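You operate a simulated robot arm through the tools that you are given. There is no shell and no other tool.

You are at the controls of a simulated robot arm. One attempt, no reset.

Task
Set the drum speed knob to 40, then start extractor, drum, incline, trough.
Fine: in that order, with the panel's green buttons.
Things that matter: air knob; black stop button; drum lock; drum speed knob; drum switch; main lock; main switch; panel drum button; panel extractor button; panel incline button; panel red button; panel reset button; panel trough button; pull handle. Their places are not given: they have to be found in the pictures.

It is judged by the outcome, as a careful person would: the job done as asked, and still so three seconds after it is handed in. It fails if anything else is knocked over, pushed out of place, dropped, spilled or broken.

Robot
A 6-joint arm with a two-finger parallel gripper, fixed in place. Base frame: the origin is at the foot of the arm, x ahead of it, y to its left, z up. Units: mm, degrees, N and s.
With the tool pointing down near the work surface it reaches from about 280 to 640 mm from the base axis. Its first joint turns from -115.0 to 115.0 degrees. Payload 3.43 kg.
Tool frame: the origin (TCP) lies between the finger pads and is the grasp point; the fingertips stand 34 mm ahead of it; z points along the fingers, y is the line along which they close. The gripper opens to 128 mm. The fingers are 24 mm wide and 12 mm thick; the gripper's body (48 by 130 mm) begins 96 mm behind the TCP.
Orientation is that of the tool frame in the base frame, as a unit quaternion [x, y, z, w]. With the fingers straight down and closing along the base's y, the tool's x points along the base's -x, its y along +y and its z along -z.

Tools
- The arm moves only by the tool apply_moves. Its argument "motion" is a list of rows, each a list of 3 entries, a list of its own where there are three numbers: the shift along the base's x, y, z in cm, then the turn, a rotation vector about the base's x, y, z in degrees, then the finger opening in cm, from 0 to 12.8. In form: [[[dx, dy, dz], [ax, ay, az], fingers], ...]. A call has 1 to 20 rows; each row shifts and turns the commanded pose from where the row before left it. Rows are played at 5 a second. More than 50 mm and 8.6 degrees between two rows, or a gripper value outside its range, and nothing of the call is played. Where a pose cannot be reached the arm comes as near as it can. A force on the tool above 40 N (or 10 N above the force at the start of the call, whichever is more), or a blocked arm, ends the call early, and 0.2 s more pass. The fingers move at their own pace (about 153 mm/s each) and stop on an object; they squeeze with about 39 N. The grip force told is the motor's: it shows also when the fingers shut on nothing. Time passes only in rows, and 0.2 s behind the last, so rows that do not move let the fingers close. It gives the time, the measured TCP pose, the force on the tool (base axes), the opening and the grip force at its end, in the units of the frame above (readings bear some noise), with the torque about the TCP (base axes, N m) and any sound that the robot's microphone picked up.
- Cameras (640 x 400 px; columns grow to the right, rows downward): "scene" is fixed at [45.5, -499.4, 1780.8]; the picture's right is [0.08, -1.00, 0.00], its down [-0.85, -0.07, -0.52] and it looks along [0.52, 0.04, -0.85] (base axes); focal length 315 px, centre (320, 200). "wrist" rides on the gripper at [76, -11, -160] in the tool frame; the picture's right is [0.15, 0.99, 0.00], its down [-0.88, 0.13, -0.46] and it looks along [-0.45, 0.07, 0.89] (tool axes); focal length 234 px, centre (320, 200).
- capture(camera): a new picture of that camera. It takes no simulated time.
- slide_trunk(by): slides the trunk up (or, below 0, down) by that many mm; the arm rides with it, the base frame stays. It gives what a move gives, with no picture.
- probe_pixels(camera, pixels): for up to 12 pixels [column, row] of the newest picture of that camera ("zoom" is the newest enlarged one), the place [x, y, z] in the base frame of the surface seen there, good to about 3 mm, but the place of the scene camera against the robot may be out by one fixed shift of up to 12 mm in any direction. It takes no simulated time.
- zoom(camera, box): a new picture of the part [left, top, right, bottom] of that camera's present view, enlarged. It takes no simulated time.
- job_done(): hands the job in; it is judged then, once.

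Open the gripper and draw the arm clear of the work before you hand the job in, unless the task says otherwise.

The tools are called after "Request:" as name(argument=value, ...) on one line, values as JSON. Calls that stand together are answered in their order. apply_moves: Moves the arm, as the interface text tells. Its arguments: {"type":"object","properties":{"motion":{"type":"array","items":{"type":"array"}}},"required":["motion"]} The other tools are called the same way: slide_trunk (by) slides the trunk up or down; capture (camera) takes a picture; probe_pixels (camera, pixels) gives the place of the surface under pixels of a picture; zoom (camera, box) takes an enlarged picture of a part of a camera's view; job_done () hands the job in.

At the start:

```text
time: 0.0
tcp_pos: [251.9, -261.7, 1379.8]
tcp_rot: [0.0, 1.0, 0.0, 0.0]
ft_force: [0.8, -0.2, -0.9]
torque: [-0.01, 0.0, -0.03]
gripper_width: 128.0
gripper_force: 0.0
trunk travel left (down, up): [-925.0, 65.0]
```

scene: 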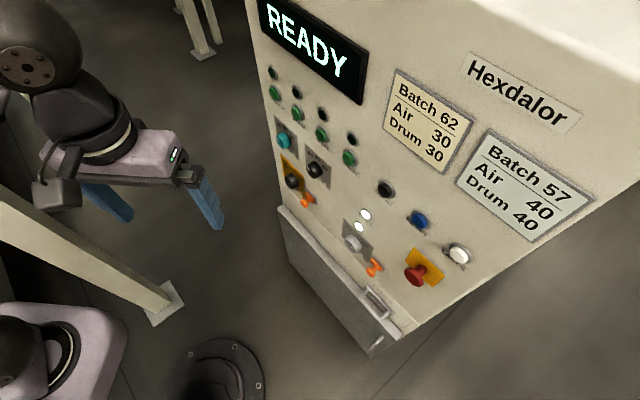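
wrist: 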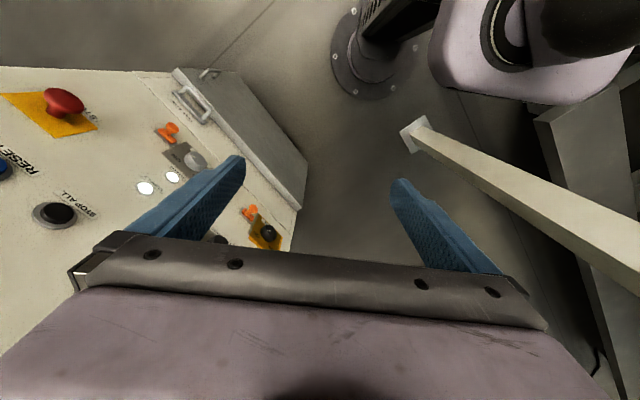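

The scene shows a panel cabinet with buttons around columns 265-470, rows 70-290. I zoom in on it to read the labels.

Request:
zoom(camera="scene", box=[250, 50, 380, 131])

Request:
zoom(camera="scene", box=[260, 110, 388, 190])

Request:
zoom(camera="scene", box=[320, 170, 480, 290])

Request:
zoom(camera="scene", box=[260, 150, 420, 350])

```text
4.92 times, centred on (315, 90) of scene
```

zoom: 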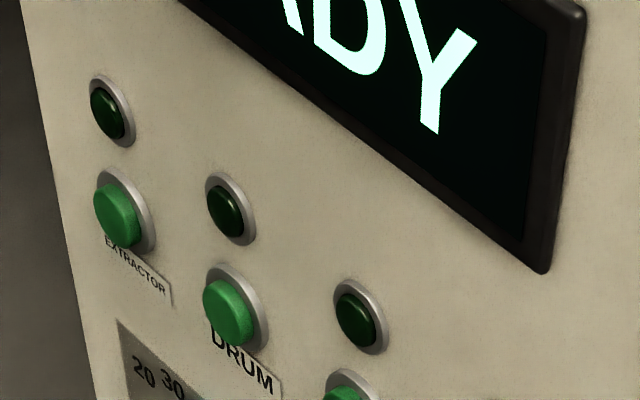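

```text
5.00 times, centred on (324, 150) of scene
```

zoom: 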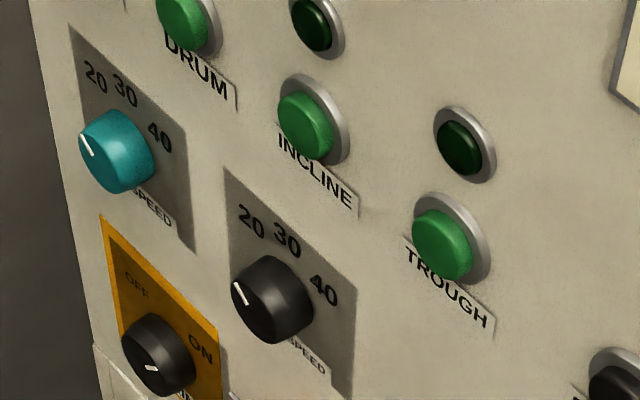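

```text
3.33 times, centred on (400, 230) of scene
```

zoom: 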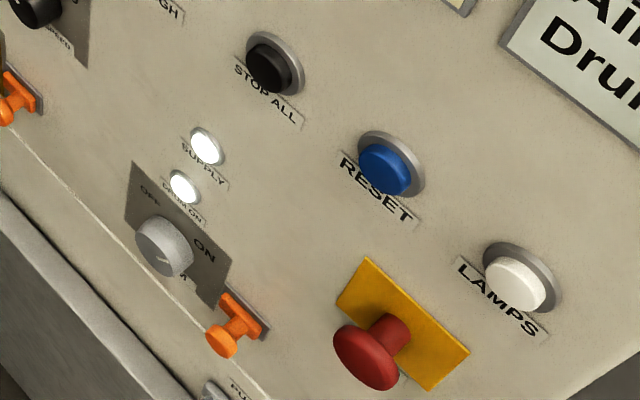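

```text
2.00 times, centred on (340, 250) of scene
```

zoom: 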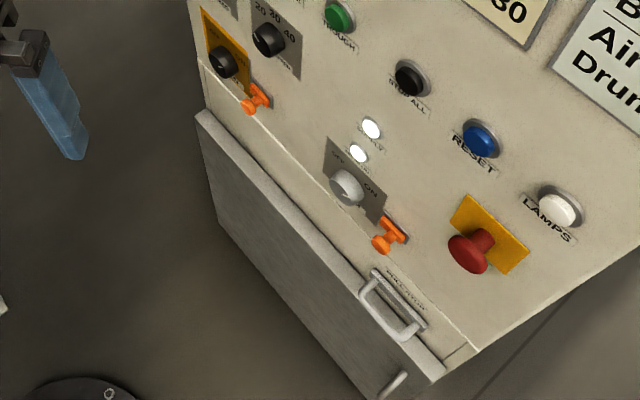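

The panel's layout is readable: the teal and black knobs both carry "... SPEED" labels half hidden. I probe panel points and the buttons and knobs for geometry.

Request:
zoom(camera="scene", box=[268, 110, 348, 220])

Request:
capture(camera="scene")

Request:
probe_pixels(camera="scene", pixels=[[273, 92], [296, 113], [320, 133], [348, 157], [284, 141], [315, 169], [385, 189], [292, 181], [352, 243], [420, 150], [330, 200], [510, 180]])

Request:
probe_pixels(camera="scene", pixels=[[273, 73], [310, 200], [375, 267], [412, 276], [418, 218], [458, 254], [376, 302], [300, 230], [360, 320], [280, 207], [305, 150], [365, 170]])

```text
3.64 times, centred on (308, 165) of scene
```

zoom: 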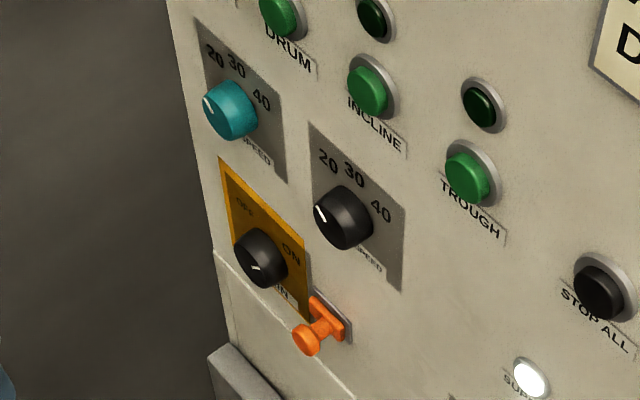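

```text
taken
```

scene: 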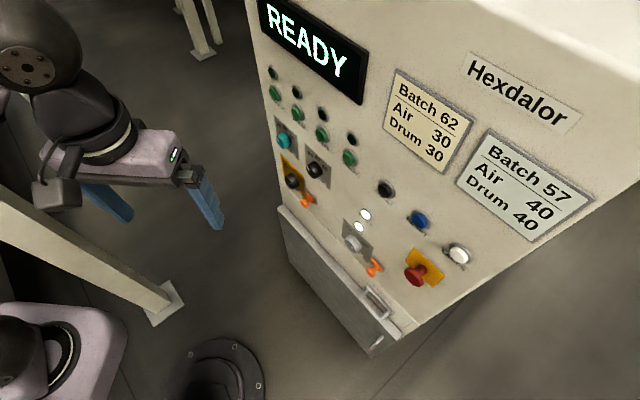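

```text
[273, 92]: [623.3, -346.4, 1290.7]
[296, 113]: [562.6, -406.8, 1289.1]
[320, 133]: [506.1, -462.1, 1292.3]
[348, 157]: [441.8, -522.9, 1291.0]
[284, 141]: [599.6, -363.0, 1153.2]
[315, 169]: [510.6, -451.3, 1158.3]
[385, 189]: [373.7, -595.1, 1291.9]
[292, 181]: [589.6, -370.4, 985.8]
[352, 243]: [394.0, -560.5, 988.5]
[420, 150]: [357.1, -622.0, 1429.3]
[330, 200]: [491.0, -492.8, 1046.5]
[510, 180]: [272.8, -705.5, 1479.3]
```

```text
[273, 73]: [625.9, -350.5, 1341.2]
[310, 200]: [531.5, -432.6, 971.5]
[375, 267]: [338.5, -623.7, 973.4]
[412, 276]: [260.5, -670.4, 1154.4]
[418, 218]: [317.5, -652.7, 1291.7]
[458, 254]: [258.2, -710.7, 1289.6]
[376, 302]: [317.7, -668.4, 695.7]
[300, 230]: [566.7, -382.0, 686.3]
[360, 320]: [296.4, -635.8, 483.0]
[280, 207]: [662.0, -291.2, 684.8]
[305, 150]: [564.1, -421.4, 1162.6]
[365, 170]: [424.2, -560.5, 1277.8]
```

The panel face is vertical at roughly n·p = -695.5, with outward normal (-0.70, 0.72, 0), and the green buttons stand at z≈1290 with the knobs at z≈1155. Before moving, I probe the beam at (20-170, 210-310) and other parts near the arm.

Request:
probe_pixels(camera="scene", pixels=[[10, 210], [60, 240], [120, 275], [165, 305], [225, 370], [60, 350], [30, 70], [90, 120], [110, 160], [200, 30], [375, 30], [160, 150]])

Request:
probe_pixels(camera="wrist", pixels=[[410, 130], [500, 180], [600, 240], [590, 150], [540, 40], [640, 130], [350, 60], [60, 100], [150, 188], [55, 215], [265, 232], [195, 160]])

```text
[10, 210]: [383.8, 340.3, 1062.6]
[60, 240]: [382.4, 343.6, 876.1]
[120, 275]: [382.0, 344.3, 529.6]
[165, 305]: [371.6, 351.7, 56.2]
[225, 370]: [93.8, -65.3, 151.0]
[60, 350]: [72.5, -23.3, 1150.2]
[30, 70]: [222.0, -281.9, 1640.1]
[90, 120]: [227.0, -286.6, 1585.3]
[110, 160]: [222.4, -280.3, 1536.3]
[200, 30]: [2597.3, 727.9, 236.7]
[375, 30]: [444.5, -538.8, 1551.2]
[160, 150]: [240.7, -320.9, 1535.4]
```

```text
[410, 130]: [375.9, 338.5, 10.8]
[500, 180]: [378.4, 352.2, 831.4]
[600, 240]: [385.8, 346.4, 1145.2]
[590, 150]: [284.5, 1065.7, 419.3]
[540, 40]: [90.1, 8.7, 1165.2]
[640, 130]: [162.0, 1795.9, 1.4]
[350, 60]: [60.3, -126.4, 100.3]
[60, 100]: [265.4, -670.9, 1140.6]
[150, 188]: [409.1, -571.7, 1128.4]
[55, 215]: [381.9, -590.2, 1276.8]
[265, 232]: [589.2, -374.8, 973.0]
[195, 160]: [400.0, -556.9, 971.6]
```

The post is far off at y≈345, so the way is clear. I yaw the tool by -45.9° to square it with the panel, moving outward and down slightly.

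Request:
apply_moves(motion=[[[1.13, -0.19, -1.35], [0, 0, -7.65], 12.8], [[1.13, -0.19, -1.35], [0, 0, -7.65], 12.8], [[1.13, -0.19, -1.35], [0, 0, -7.65], 12.8], [[1.13, -0.19, -1.35], [0, 0, -7.65], 12.8], [[1.13, -0.19, -1.35], [0, 0, -7.65], 12.8], [[1.13, -0.19, -1.35], [0, 0, -7.65], 12.8]])

```text
time: 1.4
tcp_pos: [321.0, -273.0, 1297.3]
tcp_rot: [0.391, 0.92, 0.0, 0.0]
ft_force: [-0.4, -0.6, 0.8]
torque: [0.0, -0.01, -0.01]
gripper_width: 127.7
gripper_force: 0.1
trunk travel left (down, up): [-925.0, 65.0]
```

The yaw went as planned. Now I pitch the tool up to horizontal, about the d axis, in 11 rows.

Request:
apply_moves(motion=[[[1.13, -0.19, -1.35], [-5.875, -5.695, 0], 12.8], [[1.13, -0.19, -1.35], [-5.875, -5.695, 0], 12.8], [[1.13, -0.19, -1.35], [-5.875, -5.695, 0], 12.8], [[1.13, -0.19, -1.35], [-5.875, -5.695, 0], 12.8], [[1.13, -0.19, -1.35], [-5.875, -5.695, 0], 12.8], [[1.13, -0.19, -1.35], [-5.875, -5.695, 0], 12.8], [[1.13, -0.19, -1.35], [-5.875, -5.695, 0], 12.8], [[1.13, -0.19, -1.35], [-5.875, -5.695, 0], 12.8], [[1.13, -0.19, -1.35], [-5.875, -5.695, 0], 12.8], [[1.13, -0.19, -1.35], [-5.875, -5.695, 0], 12.8], [[1.13, -0.19, -1.35], [-5.875, -5.695, 0], 12.8]])

Request:
capture(camera="wrist")

Request:
capture(camera="scene")

```text
time: 3.8
tcp_pos: [414.6, -313.0, 1173.6]
tcp_rot: [0.337, 0.734, -0.263, 0.528]
ft_force: [-0.6, 0.4, -0.2]
torque: [0.02, -0.01, 0.01]
gripper_width: 127.8
gripper_force: 0.1
out of reach, approached as far as the arm can: row 6, 7, 8, 9, 10, 11
trunk travel left (down, up): [-925.0, 65.0]
```

```text
taken
```

wrist: 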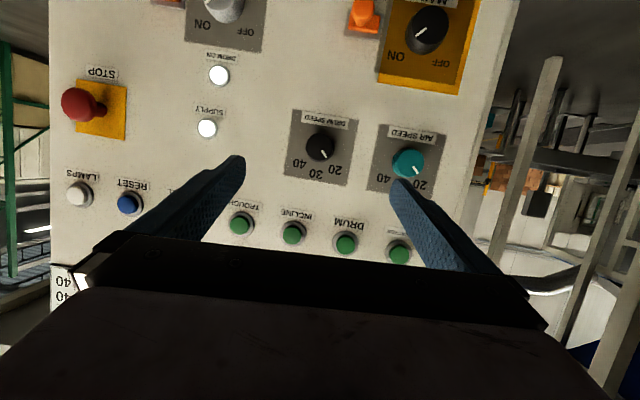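

```text
taken
```

scene: 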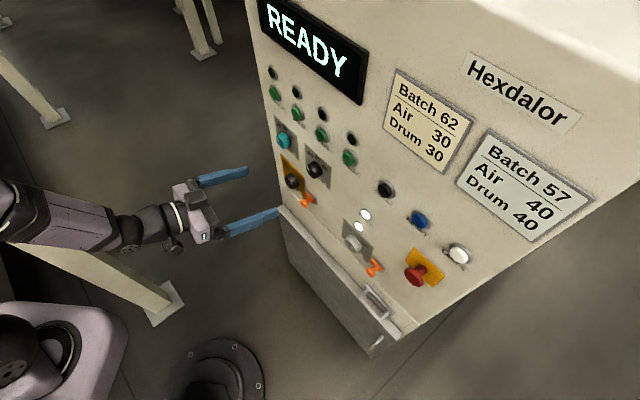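

The black knob at (322,146) is "DRUM SPEED" and the teal one is "AIR SPEED". The arm couldn't finish the pitch (tool still ~18° down), so I lower the trunk 150 mm to give the forearm a better angle.

Request:
slide_trunk(by=-150)

```text
time: 5.5
tcp_pos: [412.2, -312.3, 1025.8]
tcp_rot: [0.338, 0.733, -0.265, 0.527]
ft_force: [-0.8, -0.1, -0.6]
torque: [0.02, -0.02, -0.01]
gripper_width: 127.9
gripper_force: 0.1
trunk travel left (down, up): [-775.0, 215.0]
```

The trunk is lower now. I raise the TCP with small steps and see whether the orientation recovers.

Request:
apply_moves(motion=[[[0, 0, 2], [0, 0, 0], 12.8], [[0, 0, 2], [0, 0, 0], 12.8], [[0, 0, 2], [0, 0, 0], 12.8], [[0, 0, 2], [0, 0, 0], 12.8], [[0, 0, 2], [0, 0, 0], 12.8], [[0, 0, 2], [0, 0, 0], 12.8]])

```text
time: 7.0
tcp_pos: [412.4, -310.8, 1145.3]
tcp_rot: [0.338, 0.733, -0.264, 0.528]
ft_force: [-0.5, 0.1, 0.5]
torque: [-0.02, -0.02, 0.02]
gripper_width: 127.9
gripper_force: 0.2
trunk travel left (down, up): [-775.0, 215.0]
```

The move took and the command tracks the measured pose. I now apply the remaining ~18° correction toward horizontal, with a small shift.

Request:
apply_moves(motion=[[[0.7, 0.4, 0.1], [-3.01, -3.26, 1.28], 12.8], [[0.7, 0.4, 0.1], [-3.01, -3.26, 1.28], 12.8], [[0.7, 0.4, 0.1], [-3.01, -3.26, 1.28], 12.8], [[0.7, 0.4, 0.1], [-3.01, -3.26, 1.28], 12.8]])

Request:
capture(camera="wrist")

```text
time: 8.0
tcp_pos: [442.4, -297.8, 1149.1]
tcp_rot: [0.276, 0.651, -0.276, 0.651]
ft_force: [-0.5, 0.3, 0.2]
torque: [0.0, 0.0, 0.01]
gripper_width: 128.0
gripper_force: 0.1
trunk travel left (down, up): [-775.0, 215.0]
```

```text
taken
```

wrist: 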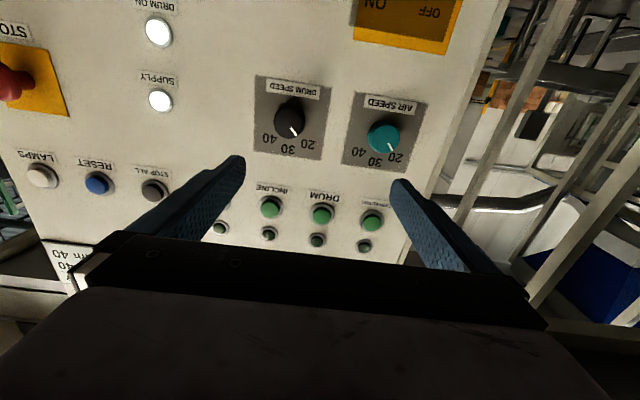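

The tool is now square to the panel. I zoom on the knob (290,118) and buttons, and probe their places from the wrist camera.

Request:
zoom(camera="wrist", box=[240, 70, 336, 165])

Request:
zoom(camera="wrist", box=[190, 170, 400, 260])

Request:
probe_pixels(camera="wrist", pixels=[[289, 118], [290, 100], [383, 138], [373, 222], [322, 215], [270, 208], [220, 228], [330, 120], [340, 180], [230, 100], [295, 133], [306, 118]])

```text
4.21 times, centred on (288, 118) of wrist
```

zoom: 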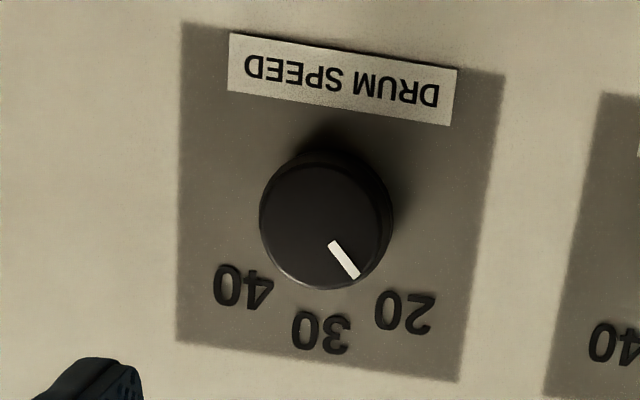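

```text
3.05 times, centred on (295, 215) of wrist
```

zoom: 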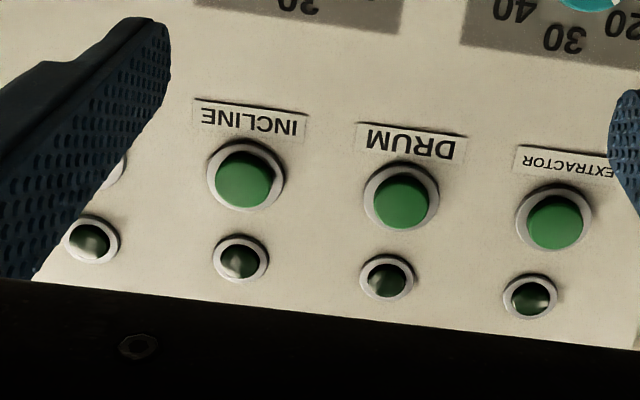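

```text
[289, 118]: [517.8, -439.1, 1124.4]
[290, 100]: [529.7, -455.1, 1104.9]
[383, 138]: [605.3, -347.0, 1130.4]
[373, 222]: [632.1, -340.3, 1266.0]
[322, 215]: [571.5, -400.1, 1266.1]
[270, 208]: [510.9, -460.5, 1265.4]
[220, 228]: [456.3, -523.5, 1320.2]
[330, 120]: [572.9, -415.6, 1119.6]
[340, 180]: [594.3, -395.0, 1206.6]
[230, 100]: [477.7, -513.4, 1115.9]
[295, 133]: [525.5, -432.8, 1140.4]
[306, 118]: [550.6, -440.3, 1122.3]
```

Wrist probes put the panel at n·p≈-700 with 45° bearing, buttons at z≈1266 and drum knob near z≈1128. I zoom tighter on the knob and probe its edge, pointer and the numbers.

Request:
zoom(camera="wrist", box=[256, 90, 320, 160])

```text
5.71 times, centred on (288, 125) of wrist
```

zoom: 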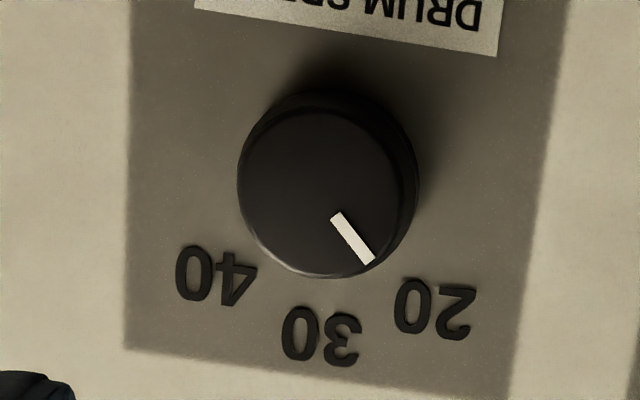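

Request:
probe_pixels(camera="zoom", pixels=[[320, 190], [245, 185], [393, 195], [326, 115], [314, 268], [335, 220], [370, 260], [435, 310], [321, 337], [216, 277], [354, 240], [200, 50]])

```text
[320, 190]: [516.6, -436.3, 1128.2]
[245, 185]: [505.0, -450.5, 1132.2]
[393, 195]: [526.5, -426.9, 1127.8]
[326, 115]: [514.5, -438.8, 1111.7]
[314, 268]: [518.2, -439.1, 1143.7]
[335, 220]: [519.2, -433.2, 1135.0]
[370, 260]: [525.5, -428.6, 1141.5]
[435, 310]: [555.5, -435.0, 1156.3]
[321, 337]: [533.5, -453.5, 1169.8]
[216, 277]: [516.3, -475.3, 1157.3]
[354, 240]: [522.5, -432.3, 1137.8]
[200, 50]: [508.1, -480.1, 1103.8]
```

The drum knob is centred at s≈56, z≈1128, about 35 mm in diameter and 25 mm proud, pointing at 20 (45° left), so 40 is a 90° clockwise turn. I pre-roll the tool -45° and move in front of the knob, 40 mm short of it.

Request:
apply_moves(motion=[[[0.358, -1.448, -0.352], [-5.3, 5.3, 0.15], 6.4], [[0.358, -1.448, -0.352], [-5.3, 5.3, 0.15], 6.4], [[0.358, -1.448, -0.352], [-5.3, 5.3, 0.15], 6.4], [[0.358, -1.448, -0.352], [-5.3, 5.3, 0.15], 6.4], [[0.358, -1.448, -0.352], [-5.3, 5.3, 0.15], 6.4], [[0.358, -1.448, -0.352], [-5.3, 5.3, 0.15], 6.4]])

Request:
capture(camera="wrist")

```text
time: 9.3
tcp_pos: [494.8, -337.4, 1136.6]
tcp_rot: [0.001, 0.706, -0.503, 0.499]
ft_force: [0.4, -0.5, 0.1]
torque: [0.02, 0.0, 0.0]
gripper_width: 64.0
gripper_force: 0.1
out of reach, approached as far as the arm can: row 2, 3, 4, 5, 6
trunk travel left (down, up): [-775.0, 215.0]
```

```text
taken
```

wrist: 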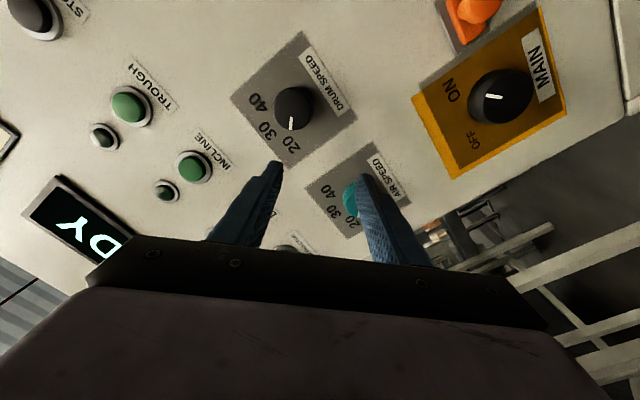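

The pose came out displaced by ~55 mm from the one asked for (now at s≈111, n≈-588), so some joint limit is near. I look at the arm in the scene view.

Request:
capture(camera="scene")

Request:
zoom(camera="scene", box=[0, 100, 320, 400])

```text
taken
```

scene: 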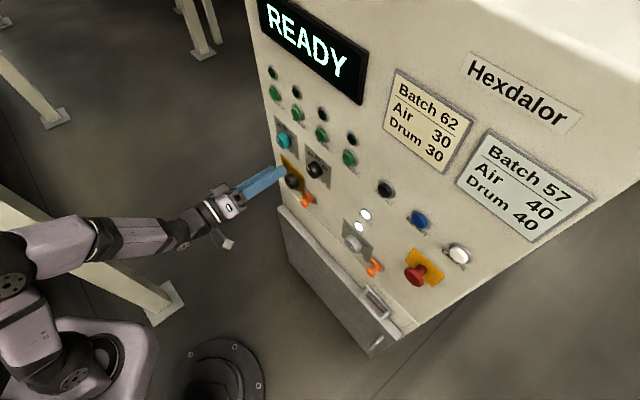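

```text
1.33 times, centred on (160, 250) of scene
```

zoom: 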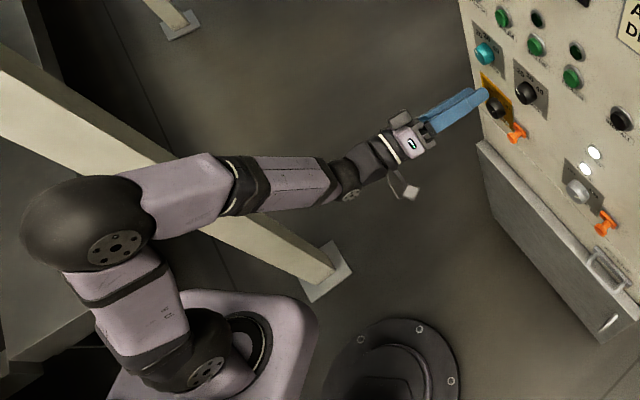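

The wrist is nearly in line with the forearm, i.e. near its straight singularity. Fingertips are ~50 mm clear of the knobs, so I lower the trunk another 130 mm so the forearm slopes up and the wrist bends down.

Request:
slide_trunk(by=-130)

Request:
apply_moves(motion=[[[-0.5, 0.5, 2], [0, 0, 0], 6.4], [[-0.5, 0.5, 2], [0, 0, 0], 6.4], [[-0.5, 0.0, 2], [0, 0, 0], 6.4], [[-0.5, -0.5, 2], [0, 0, 0], 6.4], [[-0.5, -1, 2], [0, 0, 0], 6.4], [[-0.5, -1, 2], [0, 0, 0], 6.4]])

```text
time: 10.9
tcp_pos: [494.4, -337.8, 1006.1]
tcp_rot: [0.002, 0.706, -0.502, 0.499]
ft_force: [-0.6, 0.4, -0.2]
torque: [-0.01, 0.01, -0.02]
gripper_width: 63.8
gripper_force: 0.1
trunk travel left (down, up): [-645.0, 345.0]
```

```text
time: 12.3
tcp_pos: [466.2, -351.8, 1127.8]
tcp_rot: [0.005, 0.706, -0.505, 0.496]
ft_force: [0.3, -0.1, 0.2]
torque: [-0.01, -0.01, -0.03]
gripper_width: 64.1
gripper_force: 0.1
trunk travel left (down, up): [-645.0, 345.0]
```

The arm now follows. I shift the last 33 mm in -y to line up with the knob axis and trim the yaw by 0.9°.

Request:
apply_moves(motion=[[[-0.08, -1.1, 0], [0.06, 0, 0.3], 6.4], [[-0.08, -1.1, 0], [0.06, 0, 0.3], 6.4], [[-0.08, -1.1, 0], [0.06, 0, 0.3], 6.4]])

Request:
capture(camera="wrist")

Request:
capture(camera="scene")

```text
time: 13.1
tcp_pos: [484.3, -358.5, 1135.0]
tcp_rot: [-0.002, 0.708, -0.498, 0.501]
ft_force: [0.4, -0.3, 0.3]
torque: [0.01, -0.02, -0.02]
gripper_width: 64.1
gripper_force: 0.0
out of reach, approached as far as the arm can: row 1, 2, 3
trunk travel left (down, up): [-645.0, 345.0]
```

```text
taken
```

wrist: 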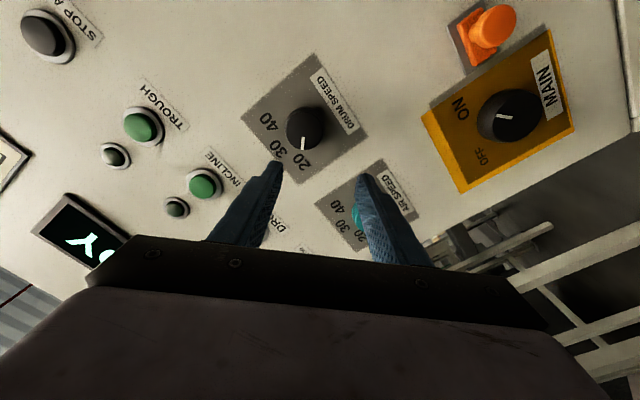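

```text
taken
```

scene: 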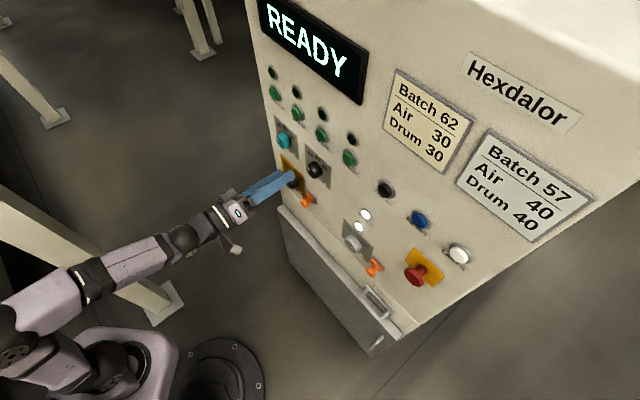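

Still limited: s stays near 85 rather than 56. I probe points along the arm to see how the forearm and wrist lie.

Request:
probe_pixels(camera="scene", pixels=[[10, 355], [10, 310], [40, 295], [90, 278], [130, 258], [160, 250], [185, 237], [205, 225], [225, 213], [70, 360], [130, 370], [15, 375]])

Request:
zoom(camera="scene", box=[0, 170, 320, 400])

```text
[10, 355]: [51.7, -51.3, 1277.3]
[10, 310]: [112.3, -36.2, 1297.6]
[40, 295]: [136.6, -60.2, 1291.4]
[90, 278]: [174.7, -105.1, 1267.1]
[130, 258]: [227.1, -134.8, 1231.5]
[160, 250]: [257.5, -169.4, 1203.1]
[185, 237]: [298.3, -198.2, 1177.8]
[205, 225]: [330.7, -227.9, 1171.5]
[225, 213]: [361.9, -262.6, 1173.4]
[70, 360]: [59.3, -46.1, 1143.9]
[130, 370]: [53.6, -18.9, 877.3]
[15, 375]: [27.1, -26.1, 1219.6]
```

```text
1.74 times, centred on (160, 285) of scene
```

zoom: 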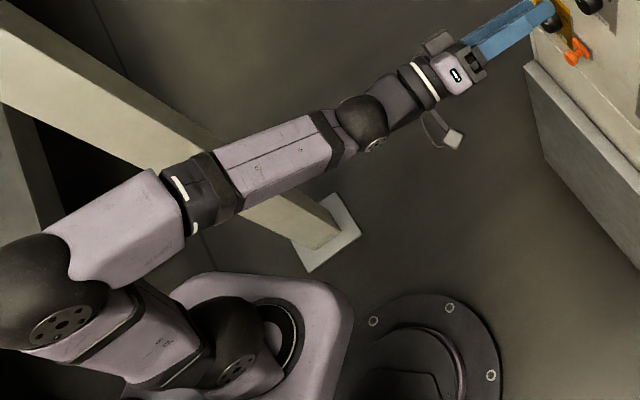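

The forearm slopes ~17° down to the wrist, so the wrist must bend up and its rolls are wound near a limit. I unroll to 0° and back off to s≈110, n≈-560 first, then lower the trunk so the forearm rises to the tool.

Request:
apply_moves(motion=[[[-0.175, 0.67, 0], [5.3, -5.3, 0], 6.4], [[-0.175, 0.67, 0], [5.3, -5.3, 0], 6.4], [[-0.175, 0.67, 0], [5.3, -5.3, 0], 6.4], [[-0.175, 0.67, 0], [5.3, -5.3, 0], 6.4], [[-0.175, 0.67, 0], [5.3, -5.3, 0], 6.4], [[-0.175, 0.67, 0], [5.3, -5.3, 0], 6.4]])

Request:
slide_trunk(by=-180)

```text
time: 14.5
tcp_pos: [471.8, -317.6, 1135.5]
tcp_rot: [0.269, 0.651, -0.269, 0.657]
ft_force: [0.3, -0.2, 0.0]
torque: [0.01, -0.02, 0.02]
gripper_width: 64.1
gripper_force: 0.0
trunk travel left (down, up): [-645.0, 345.0]
```

```text
time: 16.5
tcp_pos: [472.4, -318.2, 955.3]
tcp_rot: [0.268, 0.651, -0.27, 0.657]
ft_force: [1.0, -0.2, 0.5]
torque: [0.0, 0.04, -0.01]
gripper_width: 64.1
gripper_force: 0.0
trunk travel left (down, up): [-465.0, 525.0]
```

The trunk is down and the TCP is at z=955. I raise the TCP 175 mm in 12 steps at this lateral offset, so the wrist turns over smoothly.

Request:
apply_moves(motion=[[[0, 0, 1.45], [0, 0, 0], 6.4], [[0, 0, 1.45], [0, 0, 0], 6.4], [[0, 0, 1.45], [0, 0, 0], 6.4], [[0, 0, 1.45], [0, 0, 0], 6.4], [[0, 0, 1.45], [0, 0, 0], 6.4], [[0, 0, 1.45], [0, 0, 0], 6.4], [[0, 0, 1.45], [0, 0, 0], 6.4], [[0, 0, 1.45], [0, 0, 0], 6.4], [[0, 0, 1.45], [0, 0, 0], 6.4], [[0, 0, 1.45], [0, 0, 0], 6.4], [[0, 0, 1.45], [0, 0, 0], 6.4], [[0, 0, 1.45], [0, 0, 0], 6.4]])

Request:
capture(camera="scene")

```text
time: 19.1
tcp_pos: [473.2, -317.7, 1130.4]
tcp_rot: [0.267, 0.652, -0.268, 0.657]
ft_force: [-0.1, 0.9, 1.0]
torque: [0.05, -0.01, 0.0]
gripper_width: 63.8
gripper_force: 0.1
trunk travel left (down, up): [-465.0, 525.0]
```

```text
taken
```

scene: 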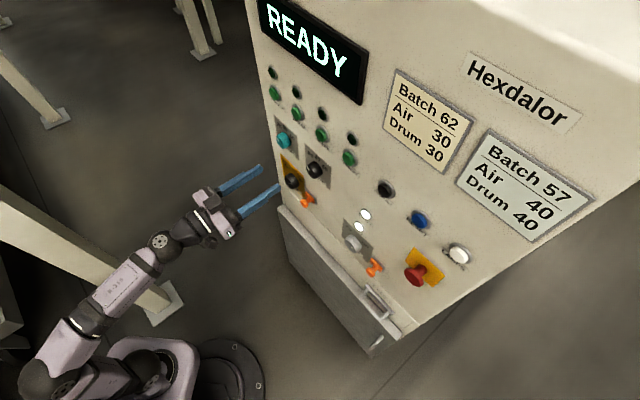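

The forearm now rises toward the wrist and the pose is fully reached. I shift sideways to the knob axis, s=56, at n=-580.

Request:
apply_moves(motion=[[[-0.47, -1.06, -0.05], [0.05, 0.07, -0.1], 6.4], [[-0.47, -1.06, -0.05], [0.05, 0.07, -0.1], 6.4], [[-0.47, -1.06, -0.05], [0.05, 0.07, -0.1], 6.4], [[-0.47, -1.06, -0.05], [0.05, 0.07, -0.1], 6.4], [[-0.47, -1.06, -0.05], [0.05, 0.07, -0.1], 6.4]])

Request:
apply_moves(motion=[[[0, 0, 0], [-5.3, 5.3, 0], 6.4], [[0, 0, 0], [-5.3, 5.3, 0], 6.4], [[0, 0, 0], [-5.3, 5.3, 0], 6.4], [[0, 0, 0], [-5.3, 5.3, 0], 6.4], [[0, 0, 0], [-5.3, 5.3, 0], 6.4], [[0, 0, 0], [-5.3, 5.3, 0], 6.4]])

Request:
capture(camera="wrist")

```text
time: 20.3
tcp_pos: [450.8, -369.5, 1127.3]
tcp_rot: [0.27, 0.653, -0.271, 0.654]
ft_force: [-0.2, -0.3, 0.3]
torque: [0.01, -0.03, 0.01]
gripper_width: 64.2
gripper_force: 0.1
trunk travel left (down, up): [-465.0, 525.0]
```

```text
time: 21.7
tcp_pos: [450.1, -370.9, 1126.9]
tcp_rot: [0.0, 0.706, -0.502, 0.499]
ft_force: [0.0, 0.1, 0.0]
torque: [-0.01, 0.03, 0.01]
gripper_width: 64.2
gripper_force: 0.1
trunk travel left (down, up): [-465.0, 525.0]
```

```text
taken
```

wrist: 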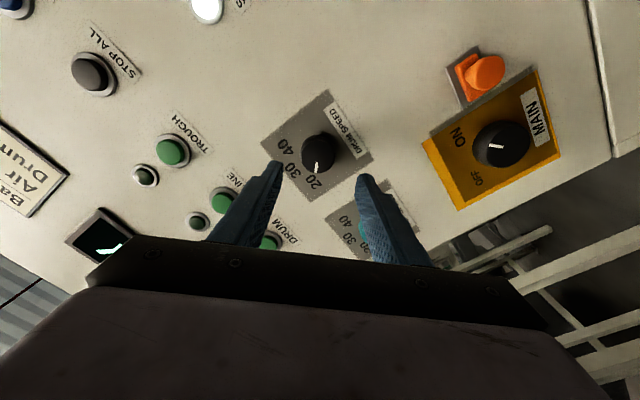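

The pose is reached with roll -45°. I re-measure the knob from here and, before gripping, test in free air that the +90° roll is reachable.

Request:
zoom(camera="wrist", box=[285, 115, 355, 190])

Request:
probe_pixels(camera="wrist", pixels=[[319, 152], [306, 152], [333, 152], [319, 138], [319, 168], [309, 142], [329, 142], [309, 163], [329, 163], [290, 145], [290, 170], [314, 182]])

Request:
apply_moves(motion=[[[0, 0, 0], [5.3, -5.3, 0], 6.4], [[0, 0, 0], [5.3, -5.3, 0], 6.4], [[0, 0, 0], [5.3, -5.3, 0], 6.4], [[0, 0, 0], [5.3, -5.3, 0], 6.4], [[0, 0, 0], [5.3, -5.3, 0], 6.4], [[0, 0, 0], [5.3, -5.3, 0], 6.4], [[0, 0, 0], [5.3, -5.3, 0], 6.4], [[0, 0, 0], [5.3, -5.3, 0], 6.4], [[0, 0, 0], [5.3, -5.3, 0], 6.4], [[0, 0, 0], [5.3, -5.3, 0], 6.4], [[0, 0, 0], [5.3, -5.3, 0], 6.4], [[0, 0, 0], [5.3, -5.3, 0], 6.4], [[0, 0, 0], [5.3, -5.3, 0], 6.4]])

```text
5.33 times, centred on (320, 152) of wrist
```

zoom: 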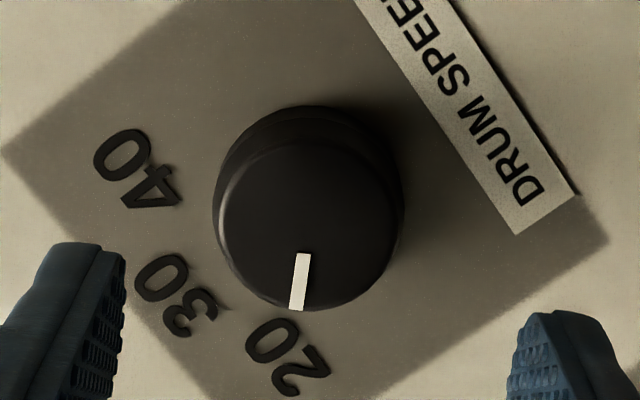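

```text
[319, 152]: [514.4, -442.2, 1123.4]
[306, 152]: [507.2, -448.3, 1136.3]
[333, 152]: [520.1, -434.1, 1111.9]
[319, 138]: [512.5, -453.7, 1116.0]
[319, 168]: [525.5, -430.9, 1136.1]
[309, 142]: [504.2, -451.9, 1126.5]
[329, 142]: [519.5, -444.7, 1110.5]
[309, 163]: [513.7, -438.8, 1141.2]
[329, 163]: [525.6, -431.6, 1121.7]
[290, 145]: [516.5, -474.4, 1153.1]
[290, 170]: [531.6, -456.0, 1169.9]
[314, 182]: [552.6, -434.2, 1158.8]
```

```text
time: 24.5
tcp_pos: [449.3, -370.7, 1127.2]
tcp_rot: [0.533, 0.465, 0.047, 0.705]
ft_force: [0.3, -1.1, 0.2]
torque: [0.0, 0.02, 0.03]
gripper_width: 64.1
gripper_force: 0.0
trunk travel left (down, up): [-465.0, 525.0]
```

The full roll is reachable, and the second view confirms the knob centre at s≈55.5, z≈1128.5. I roll back to -45° and advance until the fingertips straddle the knob about 9 mm off the panel.

Request:
apply_moves(motion=[[[0, 0, 0], [-5.3, 5.3, 0], 6.4], [[0, 0, 0], [-5.3, 5.3, 0], 6.4], [[0, 0, 0], [-5.3, 5.3, 0], 6.4], [[0, 0, 0], [-5.3, 5.3, 0], 6.4], [[0, 0, 0], [-5.3, 5.3, 0], 6.4], [[0, 0, 0], [-5.3, 5.3, 0], 6.4], [[0, 0, 0], [-5.3, 5.3, 0], 6.4], [[0, 0, 0], [-5.3, 5.3, 0], 6.4], [[0, 0, 0], [-5.3, 5.3, 0], 6.4], [[0, 0, 0], [-5.3, 5.3, 0], 6.4], [[0, 0, 0], [-5.3, 5.3, 0], 6.4], [[0, 0, 0], [-5.3, 5.3, 0], 6.4], [[0, 0, 0], [-5.3, 5.3, 0], 6.4], [[0, 0, 0.1], [0, 0, 0], 6.4]])

Request:
apply_moves(motion=[[[0.8, -0.8, 0], [0, 0, 0], 6.4], [[0.8, -0.8, 0], [0, 0, 0], 6.4], [[0.8, -0.8, 0], [0, 0, 0], 6.4], [[0.8, -0.8, 0], [0, 0, 0], 6.4], [[0.8, -0.8, 0], [0, 0, 0], 6.4]])

Request:
capture(camera="wrist")

```text
time: 27.5
tcp_pos: [449.3, -370.2, 1127.9]
tcp_rot: [0.001, 0.706, -0.502, 0.5]
ft_force: [0.0, 0.3, 0.4]
torque: [0.01, -0.01, -0.03]
gripper_width: 63.9
gripper_force: 0.1
trunk travel left (down, up): [-465.0, 525.0]
```

```text
time: 28.7
tcp_pos: [490.3, -412.6, 1128.2]
tcp_rot: [0.001, 0.706, -0.501, 0.501]
ft_force: [0.5, 0.0, 0.4]
torque: [0.0, 0.02, -0.01]
gripper_width: 63.9
gripper_force: 0.1
trunk travel left (down, up): [-465.0, 525.0]
```

```text
taken
```

wrist: 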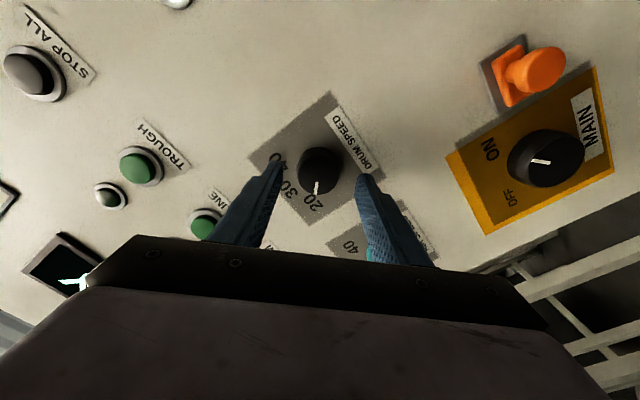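

The fingertips are level with the knob's front face and centred on it (knob at (320,170) between the fingers). I go 18 mm further in 3 steps.

Request:
apply_moves(motion=[[[0.46, -0.42, 0], [0, 0, 0], 6.4], [[0.46, -0.42, 0], [0, 0, 0], 6.4], [[0.42, -0.42, 0], [0, 0, 0], 6.4]])

Request:
capture(camera="wrist")

```text
time: 29.5
tcp_pos: [503.4, -424.8, 1127.2]
tcp_rot: [0.001, 0.707, -0.5, 0.5]
ft_force: [-0.7, 0.1, 0.2]
torque: [0.0, 0.0, 0.01]
gripper_width: 63.9
gripper_force: 0.1
trunk travel left (down, up): [-465.0, 525.0]
```

```text
taken
```

wrist: 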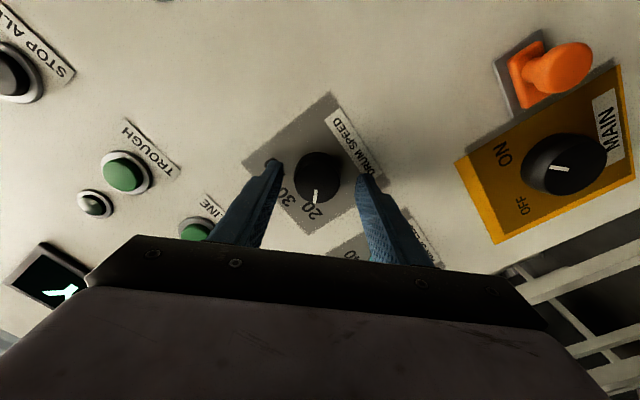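

The fingers straddle the knob with no contact force. I close on it.

Request:
apply_moves(motion=[[[0, 0, 0], [0, 0, 0], 4.5], [[0, 0, 0], [0, 0, 0], 3.5], [[0, 0, 0], [0, 0, 0], 2.5], [[0, 0, 0], [0, 0, 0], 2.5]])

Request:
zoom(camera="wrist", box=[220, 100, 420, 260])

```text
time: 30.5
tcp_pos: [502.6, -426.6, 1130.1]
tcp_rot: [0.002, 0.705, -0.502, 0.501]
ft_force: [0.5, -8.4, 9.1]
torque: [0.03, -0.02, -0.63]
gripper_width: 40.4
gripper_force: 45.2
trunk travel left (down, up): [-465.0, 525.0]
```

```text
2.50 times, centred on (320, 180) of wrist
```

zoom: 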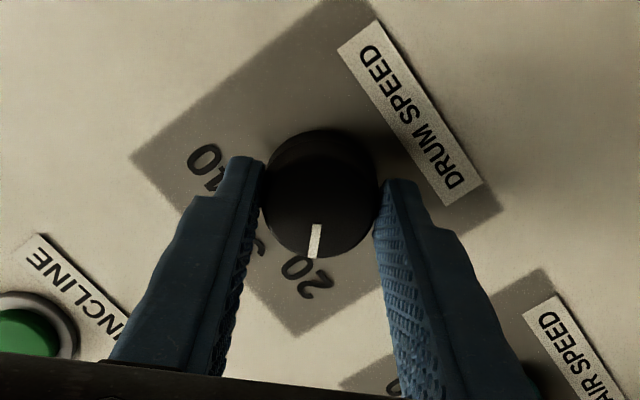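

The knob is gripped at 40.4 mm width with a small side load of ~12 N. I issue a null row to see if the load relaxes before turning.

Request:
apply_moves(motion=[[[0, 0, 0], [0, 0, 0], 2.5]])

```text
time: 30.9
tcp_pos: [502.4, -426.3, 1130.2]
tcp_rot: [0.001, 0.705, -0.502, 0.501]
ft_force: [0.9, -11.1, 11.0]
torque: [-0.05, -0.05, -0.61]
gripper_width: 40.0
gripper_force: 44.8
trunk travel left (down, up): [-465.0, 525.0]
```

The load stays, so the command is ~3 mm off the knob's centre along the closing line. I shift the command by that amount to unload it.

Request:
apply_moves(motion=[[[-0.13, -0.17, 0.27], [0, 0, 0], 2.5], [[0, 0, 0], [0, 0, 0], 2.5]])

```text
time: 31.5
tcp_pos: [502.1, -424.7, 1128.9]
tcp_rot: [0.0, 0.707, -0.5, 0.5]
ft_force: [-4.8, 4.5, -1.6]
torque: [-0.58, -0.51, 0.98]
gripper_width: 40.1
gripper_force: 45.3
trunk travel left (down, up): [-465.0, 525.0]
```

The load is small now (~7 N). I begin turning clockwise 30° and check.

Request:
apply_moves(motion=[[[0, 0, 0], [5.3, -5.3, 0], 2.5], [[0, 0, 0], [5.3, -5.3, 0], 2.5], [[0, 0, 0], [5.3, -5.3, 0], 2.5], [[0, 0, 0], [5.3, -5.3, 0], 2.5]])

Request:
zoom(camera="wrist", box=[220, 100, 420, 260])

```text
time: 32.5
tcp_pos: [501.5, -424.1, 1129.1]
tcp_rot: [0.185, 0.683, -0.354, 0.612]
ft_force: [-4.4, 10.4, -9.9]
torque: [0.08, 0.08, 0.45]
gripper_width: 40.0
gripper_force: 44.6
trunk travel left (down, up): [-465.0, 525.0]
```

```text
2.50 times, centred on (320, 180) of wrist
```

zoom: 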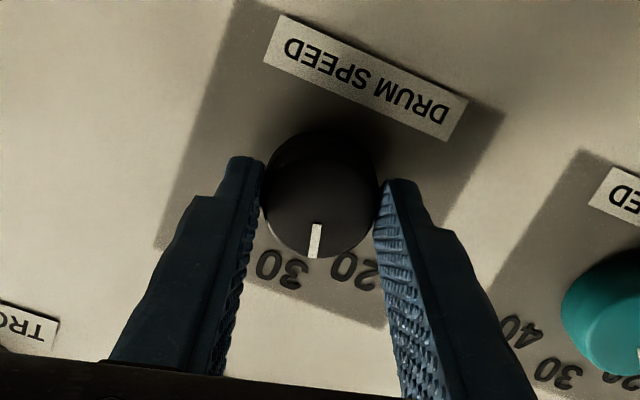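

The knob turns with the fingers (pointer still aligned between them, now between 20 and 30). I continue with 60° more.

Request:
apply_moves(motion=[[[0, 0, 0], [5.3, -5.3, 0], 2.5], [[0, 0, 0], [5.3, -5.3, 0], 2.5], [[0, 0, 0], [5.3, -5.3, 0], 2.5], [[0, 0, 0], [5.3, -5.3, 0], 2.5], [[0, 0, 0], [5.3, -5.3, 0], 2.5], [[0, 0, 0], [5.3, -5.3, 0], 2.5], [[0, 0, 0], [5.3, -5.3, 0], 2.5], [[0, 0, 0], [5.3, -5.3, 0], 2.5]])

Request:
zoom(camera="wrist", box=[220, 100, 420, 260])

```text
time: 34.3
tcp_pos: [502.8, -425.5, 1129.8]
tcp_rot: [0.503, 0.5, -0.001, 0.705]
ft_force: [-3.5, 12.3, -15.3]
torque: [0.57, 0.55, 0.56]
gripper_width: 39.8
gripper_force: 44.6
trunk travel left (down, up): [-465.0, 525.0]
```

```text
2.50 times, centred on (320, 180) of wrist
```

zoom: 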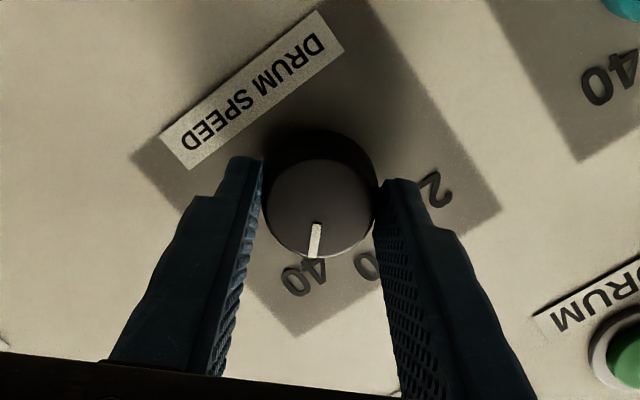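

The pointer now lines up with 40. I open the fingers and withdraw straight back.

Request:
apply_moves(motion=[[[0, 0, 0], [0, 0, 0], 4.5], [[0, 0, 0], [0, 0, 0], 6.4], [[0, 0, 0], [0, 0, 0], 6.4], [[-0.6, 0.6, 0], [0, 0, 0], 6.4], [[-0.8, 0.8, 0], [0, 0, 0], 6.4], [[-1.2, 1.2, 0], [0, 0, 0], 6.4], [[-1.2, 1.2, 0], [0, 0, 0], 6.4], [[-1.2, 1.2, 0], [0, 0, 0], 6.4], [[-1.2, 1.2, 0], [0, 0, 0], 6.4]])

Request:
capture(camera="wrist")

```text
time: 36.3
tcp_pos: [440.4, -362.3, 1130.5]
tcp_rot: [0.5, 0.5, 0.0, 0.707]
ft_force: [-0.1, -0.1, -0.3]
torque: [0.02, 0.02, 0.02]
gripper_width: 63.7
gripper_force: 0.1
trunk travel left (down, up): [-465.0, 525.0]
```

```text
taken
```

wrist: 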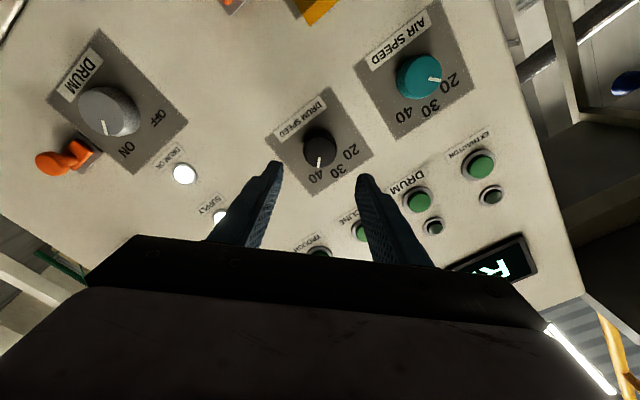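

The fingers are clear and the pointer sits near 40. I roll back to 0°, then check the pointer angle accurately.

Request:
apply_moves(motion=[[[0, 0, 0], [-5.3, 5.3, 0], 6.4], [[0, 0, 0], [-5.3, 5.3, 0], 6.4], [[0, 0, 0], [-5.3, 5.3, 0], 6.4], [[0, 0, 0], [-5.3, 5.3, 0], 6.4], [[0, 0, 0], [-5.3, 5.3, 0], 6.4], [[0, 0, 0], [-5.3, 5.3, 0], 6.4]])

Request:
capture(camera="wrist")

Request:
zoom(camera="wrist", box=[285, 115, 355, 185])

```text
time: 37.7
tcp_pos: [440.2, -363.1, 1131.0]
tcp_rot: [0.27, 0.653, -0.273, 0.653]
ft_force: [0.6, -0.5, -0.2]
torque: [0.01, -0.03, 0.02]
gripper_width: 64.0
gripper_force: 0.1
trunk travel left (down, up): [-465.0, 525.0]
```

```text
taken
```

wrist: 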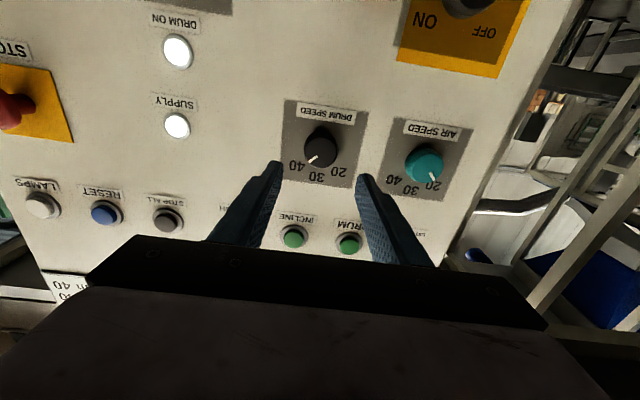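

```text
5.71 times, centred on (320, 150) of wrist
```

zoom: 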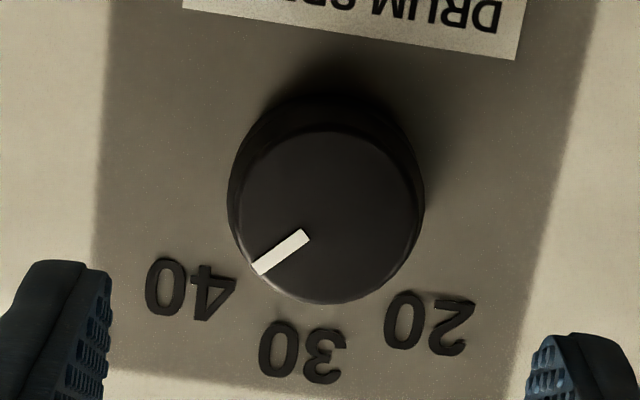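

Request:
probe_pixels(camera="zoom", pixels=[[303, 236], [262, 268], [282, 252], [193, 290], [303, 352], [430, 325], [328, 215]])

```text
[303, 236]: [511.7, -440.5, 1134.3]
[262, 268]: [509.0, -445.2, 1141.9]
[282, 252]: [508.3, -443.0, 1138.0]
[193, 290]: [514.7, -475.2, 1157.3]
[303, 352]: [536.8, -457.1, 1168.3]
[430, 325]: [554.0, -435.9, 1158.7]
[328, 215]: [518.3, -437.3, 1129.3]
```

The pointer reads within a couple of degrees of 40. Next I raise the trunk 160 mm for the button row, with the tips ~75 mm clear of the panel.

Request:
slide_trunk(by=160)

Request:
apply_moves(motion=[[[1.3, 0.85, -0.25], [0, 0, 0], 6.4], [[1.3, 0.85, -0.25], [0, 0, 0], 3], [[1.3, 0.85, -0.25], [0, 0, 0], 0], [[1.3, 0.85, -0.25], [0, 0, 0], 0], [[1.3, 0.85, -0.25], [0, 0, 0], 0], [[1.3, 0.85, -0.25], [0, 0, 0], 0], [[1.3, 0.85, -0.25], [0, 0, 0], 0], [[1.3, 0.85, -0.25], [0, 0, 0], 0], [[1.3, 0.85, -0.25], [0, 0, 0], 0], [[1.3, 0.85, -0.25], [0, 0, 0], 0]])

Request:
capture(camera="wrist")

```text
time: 39.6
tcp_pos: [440.4, -363.0, 1290.5]
tcp_rot: [0.271, 0.653, -0.271, 0.653]
ft_force: [-0.6, 0.4, -0.4]
torque: [0.01, 0.03, -0.05]
gripper_width: 64.0
gripper_force: 0.2
trunk travel left (down, up): [-625.0, 365.0]
```

```text
time: 41.8
tcp_pos: [569.6, -276.7, 1264.6]
tcp_rot: [0.271, 0.653, -0.271, 0.653]
ft_force: [0.1, -0.2, 1.0]
torque: [0.03, 0.02, 0.02]
gripper_width: 0.0
gripper_force: 32.6
trunk travel left (down, up): [-625.0, 365.0]
```

```text
taken
```

wrist: 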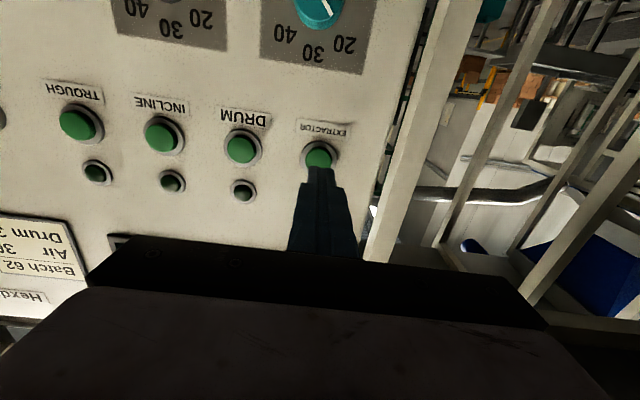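

The closed fingertips are right in front of the extractor button (320,155). I probe all four button centres from this view and zoom to confirm.

Request:
probe_pixels(camera="wrist", pixels=[[320, 153], [309, 152], [331, 153], [320, 145], [242, 147], [242, 134], [242, 160], [161, 134], [161, 120], [161, 148], [77, 124], [280, 130]])

Request:
zoom(camera="wrist", box=[270, 115, 370, 215])

```text
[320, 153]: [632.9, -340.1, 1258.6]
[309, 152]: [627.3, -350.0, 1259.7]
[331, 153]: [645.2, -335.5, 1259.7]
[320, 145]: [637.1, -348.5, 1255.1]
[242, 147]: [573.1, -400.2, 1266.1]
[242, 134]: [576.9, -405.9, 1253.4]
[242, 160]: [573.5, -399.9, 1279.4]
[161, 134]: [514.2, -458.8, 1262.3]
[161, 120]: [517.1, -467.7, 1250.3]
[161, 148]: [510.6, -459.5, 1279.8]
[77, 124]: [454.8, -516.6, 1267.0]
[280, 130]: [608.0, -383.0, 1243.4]
```

```text
4.00 times, centred on (320, 165) of wrist
```

zoom: 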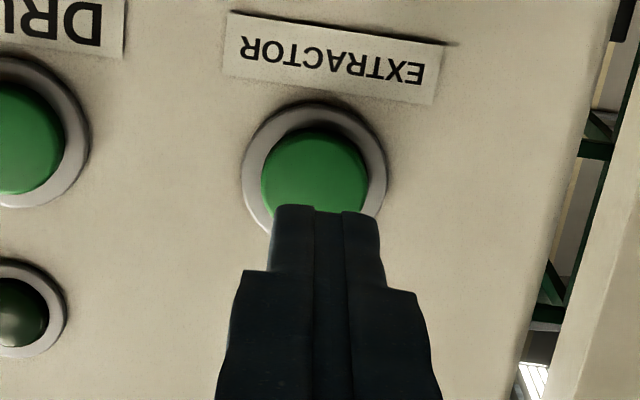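

The centre estimates agree (extractor s≈206, z≈1266, others spaced 84 mm). I advance 46 mm toward the extractor button, ending about 8 mm short of its face.

Request:
apply_moves(motion=[[[0.8, -0.83, 0.04], [0, 0, 0], 0], [[0.8, -0.83, 0.04], [0, 0, 0], 0], [[0.8, -0.83, 0.04], [0, 0, 0], 0], [[0.8, -0.83, 0], [0, 0, 0], 0]])

Request:
zoom(camera="wrist", box=[250, 110, 400, 230])

```text
time: 42.8
tcp_pos: [601.7, -311.8, 1267.4]
tcp_rot: [0.272, 0.653, -0.272, 0.653]
ft_force: [0.0, 0.0, 0.0]
torque: [-0.02, -0.01, -0.01]
gripper_width: 0.1
gripper_force: 33.2
trunk travel left (down, up): [-625.0, 365.0]
```

```text
3.33 times, centred on (325, 170) of wrist
```

zoom: 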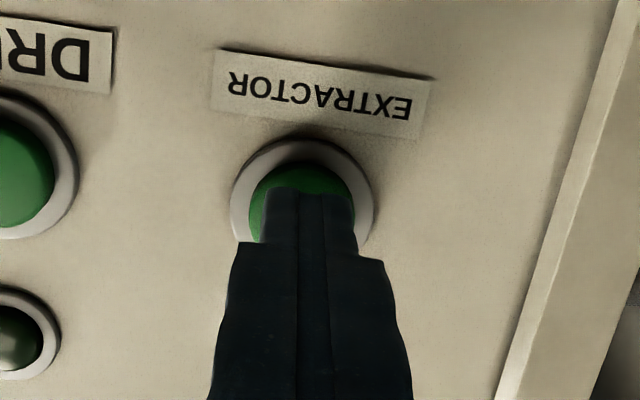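

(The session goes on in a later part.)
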